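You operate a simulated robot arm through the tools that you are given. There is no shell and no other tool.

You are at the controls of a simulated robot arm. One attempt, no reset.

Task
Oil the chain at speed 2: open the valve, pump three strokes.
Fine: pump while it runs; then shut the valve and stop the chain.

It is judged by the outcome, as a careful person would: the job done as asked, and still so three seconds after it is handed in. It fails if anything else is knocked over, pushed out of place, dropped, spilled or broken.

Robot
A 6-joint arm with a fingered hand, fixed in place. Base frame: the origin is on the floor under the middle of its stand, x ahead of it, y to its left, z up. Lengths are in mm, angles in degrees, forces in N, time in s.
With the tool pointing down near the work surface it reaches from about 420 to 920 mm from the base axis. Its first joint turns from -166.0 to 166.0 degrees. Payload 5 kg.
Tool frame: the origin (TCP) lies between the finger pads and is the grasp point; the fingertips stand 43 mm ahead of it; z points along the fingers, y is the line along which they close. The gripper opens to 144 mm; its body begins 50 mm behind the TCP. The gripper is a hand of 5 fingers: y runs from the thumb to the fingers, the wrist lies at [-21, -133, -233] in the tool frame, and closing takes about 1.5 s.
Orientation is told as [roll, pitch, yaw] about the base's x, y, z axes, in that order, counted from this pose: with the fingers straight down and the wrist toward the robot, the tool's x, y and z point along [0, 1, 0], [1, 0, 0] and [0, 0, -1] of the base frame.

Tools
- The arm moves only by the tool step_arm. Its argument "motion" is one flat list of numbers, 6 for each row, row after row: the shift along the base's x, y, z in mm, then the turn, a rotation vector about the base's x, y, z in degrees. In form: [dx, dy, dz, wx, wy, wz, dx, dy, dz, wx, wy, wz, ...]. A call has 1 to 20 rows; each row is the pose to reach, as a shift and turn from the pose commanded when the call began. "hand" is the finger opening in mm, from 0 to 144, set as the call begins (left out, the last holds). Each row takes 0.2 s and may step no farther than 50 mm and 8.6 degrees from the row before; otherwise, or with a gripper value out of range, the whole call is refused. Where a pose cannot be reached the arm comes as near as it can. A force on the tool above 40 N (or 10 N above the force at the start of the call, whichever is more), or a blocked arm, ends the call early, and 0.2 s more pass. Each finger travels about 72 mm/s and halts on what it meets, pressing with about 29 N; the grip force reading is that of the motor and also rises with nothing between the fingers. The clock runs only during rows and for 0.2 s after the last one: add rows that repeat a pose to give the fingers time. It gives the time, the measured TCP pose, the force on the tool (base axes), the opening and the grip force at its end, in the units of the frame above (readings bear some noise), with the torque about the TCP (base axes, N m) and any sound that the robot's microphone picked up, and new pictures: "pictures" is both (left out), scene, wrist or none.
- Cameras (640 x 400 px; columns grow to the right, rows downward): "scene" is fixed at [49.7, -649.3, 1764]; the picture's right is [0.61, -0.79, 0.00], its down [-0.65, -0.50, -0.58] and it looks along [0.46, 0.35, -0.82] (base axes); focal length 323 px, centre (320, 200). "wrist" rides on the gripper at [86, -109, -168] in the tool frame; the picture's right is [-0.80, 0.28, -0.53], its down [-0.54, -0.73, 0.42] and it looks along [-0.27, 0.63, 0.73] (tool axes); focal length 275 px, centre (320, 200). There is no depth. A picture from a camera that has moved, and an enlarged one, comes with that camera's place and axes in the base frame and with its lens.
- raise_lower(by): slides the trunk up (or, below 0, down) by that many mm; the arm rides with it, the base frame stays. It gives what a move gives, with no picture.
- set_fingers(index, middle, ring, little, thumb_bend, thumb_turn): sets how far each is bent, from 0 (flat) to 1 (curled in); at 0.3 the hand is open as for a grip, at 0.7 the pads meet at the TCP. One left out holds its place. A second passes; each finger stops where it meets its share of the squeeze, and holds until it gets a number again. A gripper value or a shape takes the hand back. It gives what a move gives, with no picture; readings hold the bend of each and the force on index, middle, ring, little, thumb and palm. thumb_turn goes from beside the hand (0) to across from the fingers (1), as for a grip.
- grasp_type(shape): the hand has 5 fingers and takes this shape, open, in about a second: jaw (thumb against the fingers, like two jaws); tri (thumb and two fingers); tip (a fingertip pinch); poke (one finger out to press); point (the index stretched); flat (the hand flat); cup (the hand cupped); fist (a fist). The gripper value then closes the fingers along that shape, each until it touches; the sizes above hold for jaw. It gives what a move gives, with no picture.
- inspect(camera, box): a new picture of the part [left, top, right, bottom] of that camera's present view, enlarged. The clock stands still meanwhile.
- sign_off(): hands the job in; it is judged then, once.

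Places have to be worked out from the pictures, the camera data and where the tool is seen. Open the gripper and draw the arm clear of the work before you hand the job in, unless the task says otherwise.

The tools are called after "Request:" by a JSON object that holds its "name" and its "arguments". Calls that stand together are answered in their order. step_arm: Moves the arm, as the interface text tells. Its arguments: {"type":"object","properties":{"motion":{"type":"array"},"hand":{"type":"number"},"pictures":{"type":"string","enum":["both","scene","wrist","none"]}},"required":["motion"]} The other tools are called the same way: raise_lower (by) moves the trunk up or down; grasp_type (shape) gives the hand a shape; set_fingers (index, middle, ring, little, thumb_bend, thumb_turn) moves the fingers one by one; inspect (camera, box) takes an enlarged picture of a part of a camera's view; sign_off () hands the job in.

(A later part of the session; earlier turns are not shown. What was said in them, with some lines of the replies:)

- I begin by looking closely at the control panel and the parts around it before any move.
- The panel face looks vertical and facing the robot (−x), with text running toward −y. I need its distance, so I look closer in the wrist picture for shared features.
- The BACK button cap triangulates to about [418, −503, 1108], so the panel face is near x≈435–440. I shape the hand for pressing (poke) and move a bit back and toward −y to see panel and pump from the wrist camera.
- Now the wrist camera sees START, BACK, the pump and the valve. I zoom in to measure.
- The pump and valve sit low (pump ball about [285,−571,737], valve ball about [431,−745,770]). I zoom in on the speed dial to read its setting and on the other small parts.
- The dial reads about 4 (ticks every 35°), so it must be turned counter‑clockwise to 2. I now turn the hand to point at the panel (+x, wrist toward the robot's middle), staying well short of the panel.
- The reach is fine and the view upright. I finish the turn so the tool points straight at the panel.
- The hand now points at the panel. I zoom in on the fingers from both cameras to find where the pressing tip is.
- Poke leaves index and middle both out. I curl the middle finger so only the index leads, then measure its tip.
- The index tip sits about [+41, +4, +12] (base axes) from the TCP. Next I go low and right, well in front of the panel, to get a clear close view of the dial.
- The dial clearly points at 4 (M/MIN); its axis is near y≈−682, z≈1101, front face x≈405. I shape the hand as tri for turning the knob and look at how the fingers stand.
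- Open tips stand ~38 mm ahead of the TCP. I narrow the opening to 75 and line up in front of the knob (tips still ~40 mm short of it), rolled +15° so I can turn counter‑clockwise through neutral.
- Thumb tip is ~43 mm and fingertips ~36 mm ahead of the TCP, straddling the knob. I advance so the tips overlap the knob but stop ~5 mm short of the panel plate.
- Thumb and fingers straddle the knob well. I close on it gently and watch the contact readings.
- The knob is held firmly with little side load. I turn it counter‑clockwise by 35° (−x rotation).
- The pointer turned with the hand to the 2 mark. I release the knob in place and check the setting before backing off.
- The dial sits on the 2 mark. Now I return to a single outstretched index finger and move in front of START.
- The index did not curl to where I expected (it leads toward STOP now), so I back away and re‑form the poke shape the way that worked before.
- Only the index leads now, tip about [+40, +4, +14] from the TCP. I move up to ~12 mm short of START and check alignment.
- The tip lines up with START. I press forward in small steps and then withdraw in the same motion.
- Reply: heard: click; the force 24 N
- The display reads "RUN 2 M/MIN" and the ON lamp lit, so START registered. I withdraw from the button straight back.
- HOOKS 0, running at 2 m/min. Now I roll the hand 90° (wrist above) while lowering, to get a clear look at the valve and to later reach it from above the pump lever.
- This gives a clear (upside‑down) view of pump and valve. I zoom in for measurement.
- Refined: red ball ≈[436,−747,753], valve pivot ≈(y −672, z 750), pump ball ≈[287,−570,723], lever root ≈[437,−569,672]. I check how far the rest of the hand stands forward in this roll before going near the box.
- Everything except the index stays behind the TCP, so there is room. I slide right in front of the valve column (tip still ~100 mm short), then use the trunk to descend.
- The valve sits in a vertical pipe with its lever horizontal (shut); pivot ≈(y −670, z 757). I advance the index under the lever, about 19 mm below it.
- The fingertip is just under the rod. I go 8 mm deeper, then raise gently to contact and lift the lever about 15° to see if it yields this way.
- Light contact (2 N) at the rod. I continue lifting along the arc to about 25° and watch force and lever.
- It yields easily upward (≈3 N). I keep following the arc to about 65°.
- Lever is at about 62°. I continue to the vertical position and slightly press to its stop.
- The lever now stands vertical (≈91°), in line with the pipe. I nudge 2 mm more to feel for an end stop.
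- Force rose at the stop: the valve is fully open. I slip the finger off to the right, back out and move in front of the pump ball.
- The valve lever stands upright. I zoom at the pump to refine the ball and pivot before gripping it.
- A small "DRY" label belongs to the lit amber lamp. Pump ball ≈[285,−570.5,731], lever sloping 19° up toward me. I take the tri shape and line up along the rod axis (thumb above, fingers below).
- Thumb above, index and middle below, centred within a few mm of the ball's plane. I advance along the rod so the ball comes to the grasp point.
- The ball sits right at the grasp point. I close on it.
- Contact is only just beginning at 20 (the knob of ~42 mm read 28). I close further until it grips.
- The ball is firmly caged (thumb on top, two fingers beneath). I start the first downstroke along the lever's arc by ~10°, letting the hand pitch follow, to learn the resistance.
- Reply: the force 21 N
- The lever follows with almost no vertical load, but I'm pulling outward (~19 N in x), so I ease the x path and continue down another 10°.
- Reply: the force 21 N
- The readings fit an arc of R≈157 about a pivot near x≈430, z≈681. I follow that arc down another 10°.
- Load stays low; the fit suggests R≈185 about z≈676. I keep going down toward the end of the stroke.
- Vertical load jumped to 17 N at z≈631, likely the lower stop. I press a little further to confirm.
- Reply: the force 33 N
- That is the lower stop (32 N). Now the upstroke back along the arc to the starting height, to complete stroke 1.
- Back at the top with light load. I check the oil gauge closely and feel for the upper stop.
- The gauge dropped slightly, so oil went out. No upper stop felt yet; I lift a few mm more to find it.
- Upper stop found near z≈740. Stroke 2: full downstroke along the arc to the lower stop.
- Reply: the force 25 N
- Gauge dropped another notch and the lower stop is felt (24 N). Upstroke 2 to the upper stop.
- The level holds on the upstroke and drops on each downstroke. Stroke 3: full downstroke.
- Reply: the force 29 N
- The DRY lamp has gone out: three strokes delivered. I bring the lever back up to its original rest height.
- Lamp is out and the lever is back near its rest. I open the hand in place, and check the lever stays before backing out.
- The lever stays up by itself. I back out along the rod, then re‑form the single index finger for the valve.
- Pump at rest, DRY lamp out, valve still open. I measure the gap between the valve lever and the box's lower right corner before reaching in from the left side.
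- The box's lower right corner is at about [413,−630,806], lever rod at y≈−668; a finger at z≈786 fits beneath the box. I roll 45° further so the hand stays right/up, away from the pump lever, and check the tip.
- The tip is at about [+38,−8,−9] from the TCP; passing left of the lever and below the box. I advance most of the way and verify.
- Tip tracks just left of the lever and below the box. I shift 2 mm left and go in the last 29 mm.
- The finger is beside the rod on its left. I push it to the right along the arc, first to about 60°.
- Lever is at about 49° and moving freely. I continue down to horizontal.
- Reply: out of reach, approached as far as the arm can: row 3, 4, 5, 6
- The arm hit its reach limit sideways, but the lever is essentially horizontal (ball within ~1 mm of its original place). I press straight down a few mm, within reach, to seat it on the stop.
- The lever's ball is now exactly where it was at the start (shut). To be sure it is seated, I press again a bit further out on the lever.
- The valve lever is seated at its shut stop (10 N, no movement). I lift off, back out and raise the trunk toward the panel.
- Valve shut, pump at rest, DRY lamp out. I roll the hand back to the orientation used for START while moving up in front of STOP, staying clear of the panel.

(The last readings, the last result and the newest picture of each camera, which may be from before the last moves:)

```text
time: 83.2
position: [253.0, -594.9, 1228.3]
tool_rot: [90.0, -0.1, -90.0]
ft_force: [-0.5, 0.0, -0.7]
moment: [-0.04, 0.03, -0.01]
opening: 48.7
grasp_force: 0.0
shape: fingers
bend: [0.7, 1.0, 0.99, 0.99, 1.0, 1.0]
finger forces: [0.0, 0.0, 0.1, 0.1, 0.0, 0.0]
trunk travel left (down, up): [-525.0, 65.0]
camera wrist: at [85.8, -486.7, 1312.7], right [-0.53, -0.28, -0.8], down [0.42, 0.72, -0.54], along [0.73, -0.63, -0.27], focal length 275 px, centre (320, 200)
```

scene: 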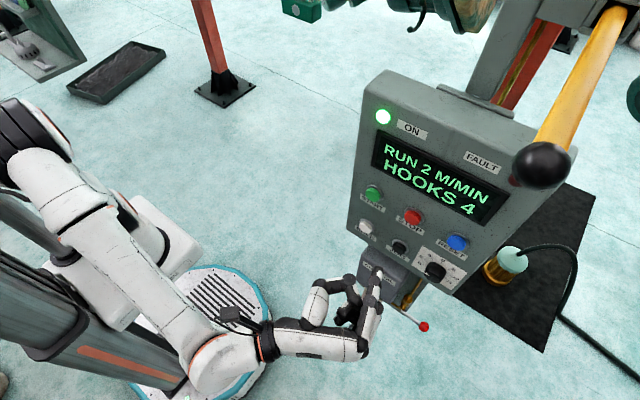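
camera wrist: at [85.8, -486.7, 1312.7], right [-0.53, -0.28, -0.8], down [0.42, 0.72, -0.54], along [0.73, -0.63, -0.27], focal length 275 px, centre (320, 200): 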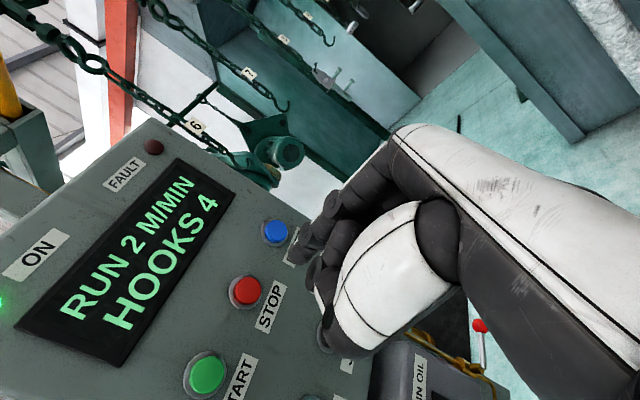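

In front of STOP. I advance to ~18 mm short of the button and check alignment.

Request:
{"name": "step_arm", "arguments": {"motion": [35, -0.5, -0.5, 0, 0, 0, 70, -0.5, -0.5, 0, 0, 0, 106, -0.5, -0.5, 0, 0, 0]}}

Request:
{"name": "inspect", "arguments": {"camera": "scene", "box": [370, 190, 470, 260]}}

Request:
{"name": "inspect", "arguments": {"camera": "wrist", "box": [230, 180, 390, 320]}}

```text
time: 84.0
position: [360.0, -593.8, 1226.5]
tool_rot: [90.0, 0.0, -90.0]
ft_force: [0.2, 0.0, 0.4]
moment: [0.02, -0.01, 0.01]
opening: 48.5
grasp_force: 0.0
shape: fingers
bend: [0.7, 1.0, 0.99, 0.99, 1.0, 1.0]
finger forces: [0.0, 0.1, 0.0, 0.1, 0.1, 0.0]
trunk travel left (down, up): [-525.0, 65.0]
camera wrist: at [192.3, -486.0, 1312.6], right [-0.53, -0.28, -0.8], down [0.42, 0.73, -0.54], along [0.73, -0.63, -0.27], focal length 275 px, centre (320, 200)
```

scene: 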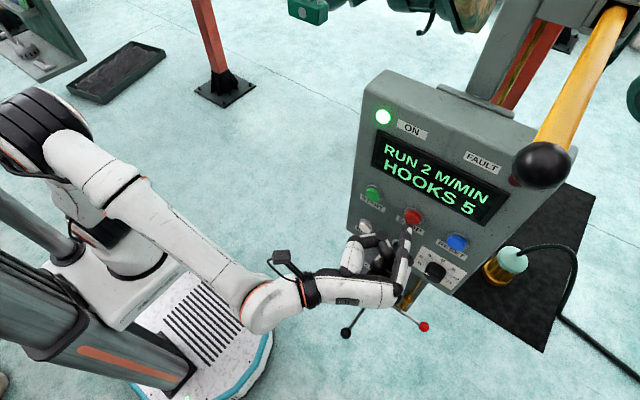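
wrist: 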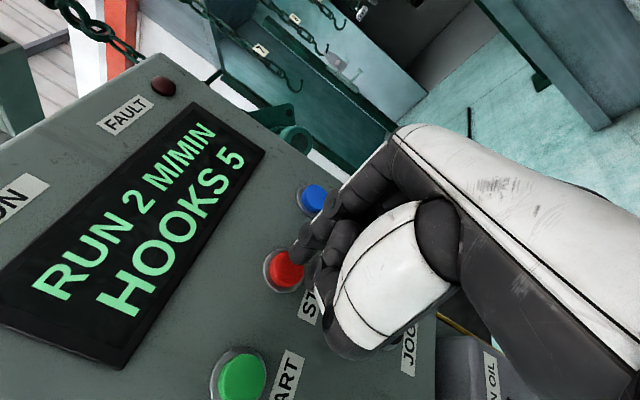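

```text
5.71 times, centred on (420, 225) of scene
camera zoom: at [49.7, -649.3, 1764.0], right [0.61, -0.79, 0.0], down [-0.65, -0.5, -0.58], along [0.46, 0.35, -0.82], focal length 1845 px, centre (-251, 57)
```

zoom: 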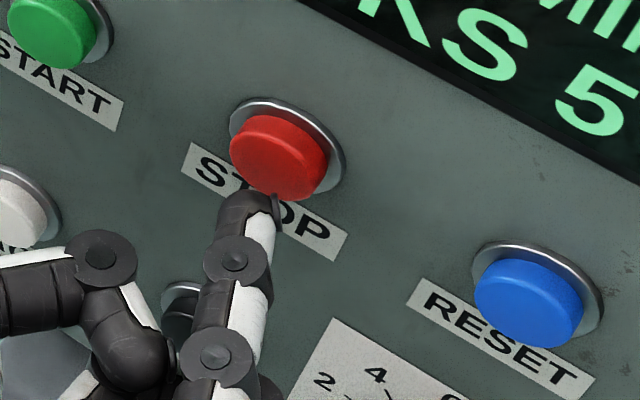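

```text
2.86 times, centred on (310, 250) of wrist
camera zoom: at [192.3, -486.0, 1312.6], right [-0.53, -0.28, -0.8], down [0.42, 0.73, -0.54], along [0.73, -0.63, -0.27], focal length 786 px, centre (349, 57)
```

zoom: 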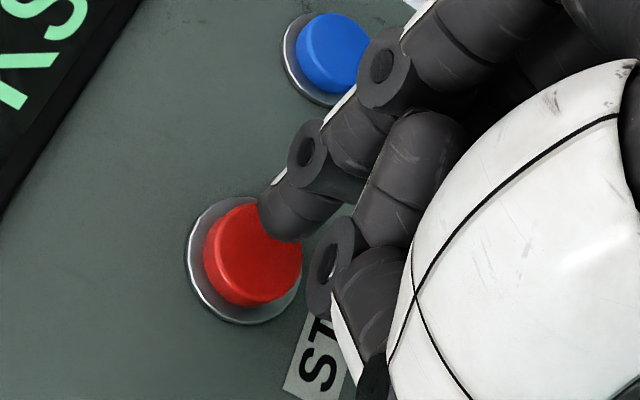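

Alignment matches the START press. I press STOP the same way.

Request:
{"name": "step_arm", "arguments": {"motion": [8, 0, 0, 0, 0, 0, 13, 0, 0, 0, 0, 0, 17, 0, 0, 0, 0, 0, 20, 0, 0, 0, 0, 0, 22, 0, 0, 0, 0, 0]}}

```text
time: 85.2
position: [379.5, -597.1, 1227.3]
tool_rot: [90.1, 0.0, -90.1]
ft_force: [-12.0, -2.3, -1.7]
moment: [0.04, 0.0, -0.2]
opening: 48.3
grasp_force: 5.6
shape: fingers
bend: [0.7, 1.0, 0.99, 0.99, 1.0, 1.0]
finger forces: [11.6, 0.0, 0.1, 0.0, 0.0, 0.0]
trunk travel left (down, up): [-525.0, 65.0]
heard: click
camera wrist: at [211.4, -488.5, 1312.0], right [-0.53, -0.28, -0.8], down [0.43, 0.73, -0.54], along [0.73, -0.63, -0.27], focal length 275 px, centre (320, 200)
```

scene: 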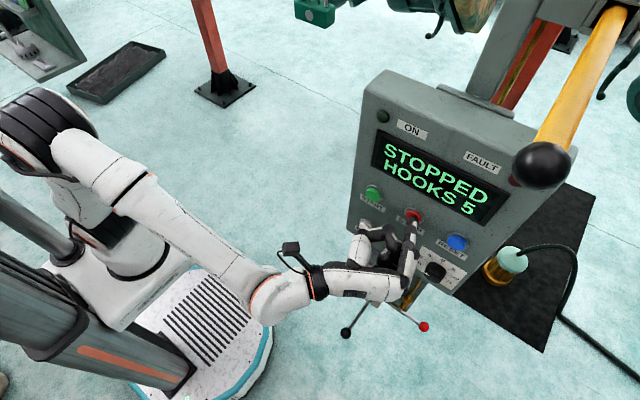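
wrist: 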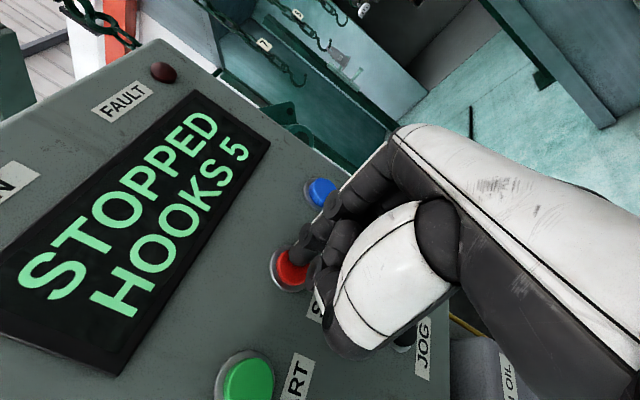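

The display reads STOPPED and the ON lamp is off. I withdraw straight back and move the arm well clear, then open the hand.

Request:
{"name": "step_arm", "arguments": {"motion": [-30, 0, 0, 0, 0, 0, -70, 0, 0, 0, 0, 0, -110, 5, 0, 0, 0, 0, -150, 20, 10, 0, 0, 0, -170, 50, 20, 0, 0, 0, -180, 90, 30, 0, 0, 0], "pictures": "none"}}

Request:
{"name": "grasp_type", "arguments": {"shape": "jaw"}}

Request:
{"name": "step_arm", "arguments": {"motion": [0, 0, 0, 0, 0, 0]}}

Request:
{"name": "inspect", "arguments": {"camera": "scene", "box": [330, 60, 570, 210]}}

Request:
{"name": "inspect", "arguments": {"camera": "scene", "box": [330, 230, 470, 350]}}

```text
time: 86.6
position: [200.3, -503.6, 1256.4]
tool_rot: [90.0, -0.1, -89.9]
ft_force: [0.2, -0.7, -0.5]
moment: [0.01, 0.02, 0.01]
opening: 48.7
grasp_force: 0.1
shape: fingers
bend: [0.7, 1.0, 0.99, 0.99, 1.0, 1.0]
finger forces: [0.0, 0.0, 0.0, 0.0, 0.1, 0.0]
trunk travel left (down, up): [-525.0, 65.0]
```

```text
time: 87.5
position: [200.6, -505.9, 1255.5]
tool_rot: [90.0, -0.1, -90.0]
ft_force: [-0.9, -0.2, 0.3]
moment: [0.04, -0.03, -0.01]
opening: 143.9
grasp_force: 0.1
shape: jaw
bend: [0.3, 0.3, 0.3, 0.3, 0.3, 0.98]
finger forces: [0.1, 0.0, 0.1, 0.1, 0.1, 0.1]
trunk travel left (down, up): [-525.0, 65.0]
```

```text
time: 87.9
position: [200.8, -505.1, 1254.4]
tool_rot: [90.0, 0.0, -90.0]
ft_force: [-0.8, 0.9, -1.1]
moment: [0.0, 0.02, -0.01]
opening: 144.1
grasp_force: 0.0
shape: jaw
bend: [0.3, 0.3, 0.3, 0.3, 0.3, 0.98]
finger forces: [0.1, 0.0, 0.1, 0.0, 0.0, 0.1]
trunk travel left (down, up): [-525.0, 65.0]
camera wrist: at [32.8, -397.3, 1340.9], right [-0.53, -0.28, -0.8], down [0.42, 0.73, -0.54], along [0.73, -0.63, -0.27], focal length 275 px, centre (320, 200)
```

scene: 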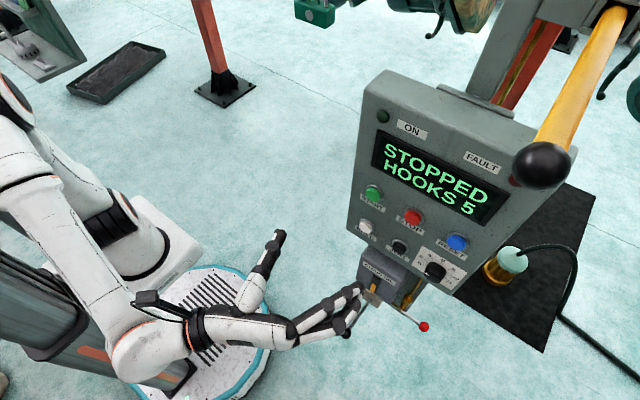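
wrist: 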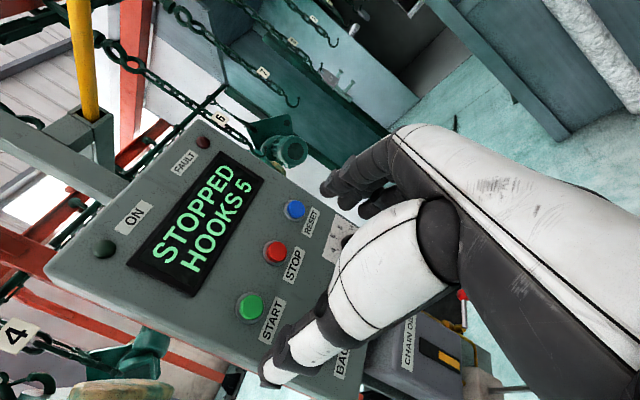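

```text
2.67 times, centred on (450, 135) of scene
camera zoom: at [49.7, -649.3, 1764.0], right [0.61, -0.79, 0.0], down [-0.65, -0.5, -0.58], along [0.46, 0.35, -0.82], focal length 861 px, centre (-27, 373)
```

zoom: 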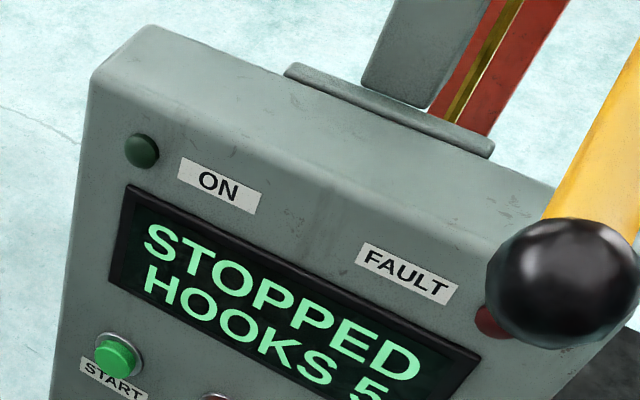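

```text
3.33 times, centred on (400, 290) of scene
camera zoom: at [49.7, -649.3, 1764.0], right [0.61, -0.79, 0.0], down [-0.65, -0.5, -0.58], along [0.46, 0.35, -0.82], focal length 1076 px, centre (53, -100)
```

zoom: 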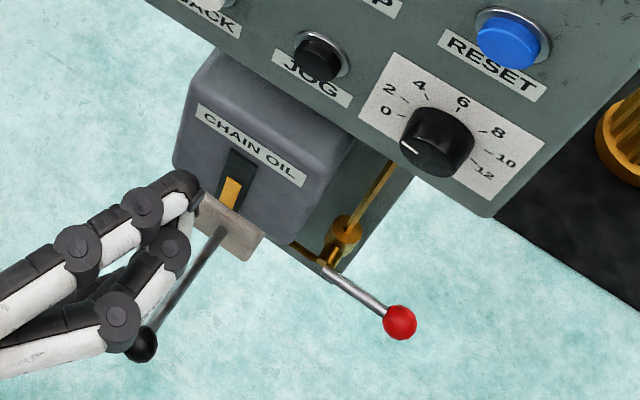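

Stopped, no fault, dial at 2, valve shut. I move the open hand a bit further away for a last clear view of everything.

Request:
{"name": "step_arm", "arguments": {"motion": [-10, 40, 15, 0, 0, 0, -15, 80, 30, 0, 0, 0, -20, 120, 45, 0, 0, 0], "pictures": "scene"}}

Request:
{"name": "inspect", "arguments": {"camera": "scene", "box": [330, 230, 470, 350]}}

Request:
{"name": "inspect", "arguments": {"camera": "scene", "box": [390, 285, 438, 335]}}

```text
time: 88.7
position: [180.2, -384.2, 1302.0]
tool_rot: [90.1, 0.1, -89.9]
ft_force: [0.4, 0.6, -0.8]
moment: [-0.01, 0.01, -0.01]
opening: 144.0
grasp_force: 0.1
shape: jaw
bend: [0.3, 0.3, 0.3, 0.3, 0.3, 0.98]
finger forces: [0.0, 0.1, 0.1, 0.1, 0.0, 0.1]
trunk travel left (down, up): [-525.0, 65.0]
```

scene: 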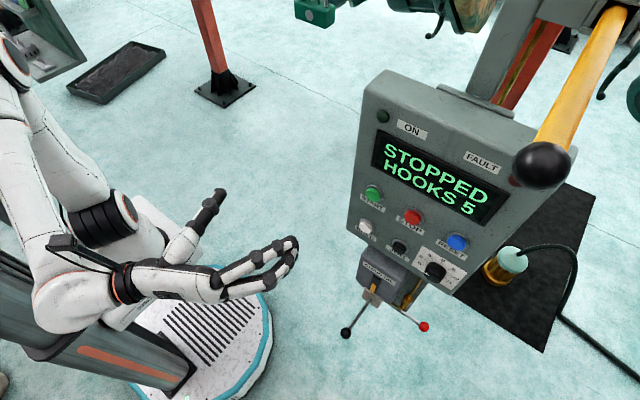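

```text
3.33 times, centred on (400, 290) of scene
camera zoom: at [49.7, -649.3, 1764.0], right [0.61, -0.79, 0.0], down [-0.65, -0.5, -0.58], along [0.46, 0.35, -0.82], focal length 1076 px, centre (53, -100)
```

zoom: 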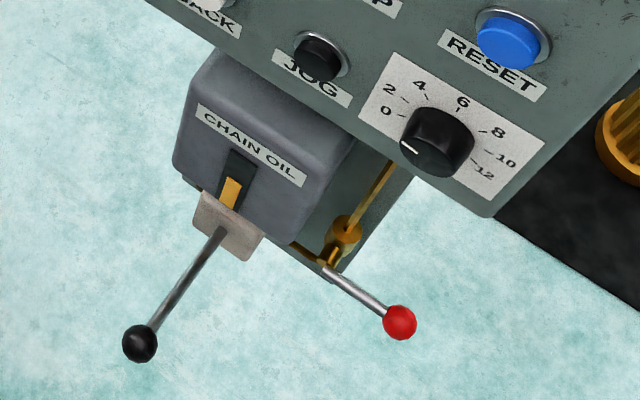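

```text
8.00 times, centred on (414, 310) of scene
camera zoom: at [49.7, -649.3, 1764.0], right [0.61, -0.79, 0.0], down [-0.65, -0.5, -0.58], along [0.46, 0.35, -0.82], focal length 2583 px, centre (-432, -680)
```

zoom: 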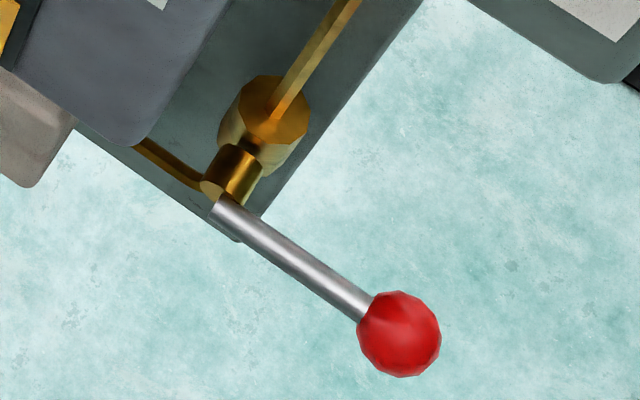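

Everything matches: the chain is stopped, the valve lever is back in its original shut place, the pump lever is at rest, the DRY lamp is out, the hand is open and clear. I hand the job in.

Request:
{"name": "sign_off", "arguments": {}}

```text
The job is handed in.
```

The chain is oiled as asked and the job is handed in. I set the dial from 4 to 2 and pressed START; the display then read RUN 2 M/MIN. With the chain running, I opened the valve and pumped three full strokes.

- **Oil:** the oil level dropped as I pumped, and the DRY lamp went out on the third stroke.
- **Valve:** the lever is shut again, pressed onto its stop in its original position.
- **Chain:** I pressed STOP last; the display reads STOPPED with HOOKS 5 and the ON lamp is off.
- **Left as is:** the speed dial stays at 2, and the pump lever is back at about its starting height.

I saw nothing knocked over or pushed out of place. The hand is open and the arm is clear of the panel.
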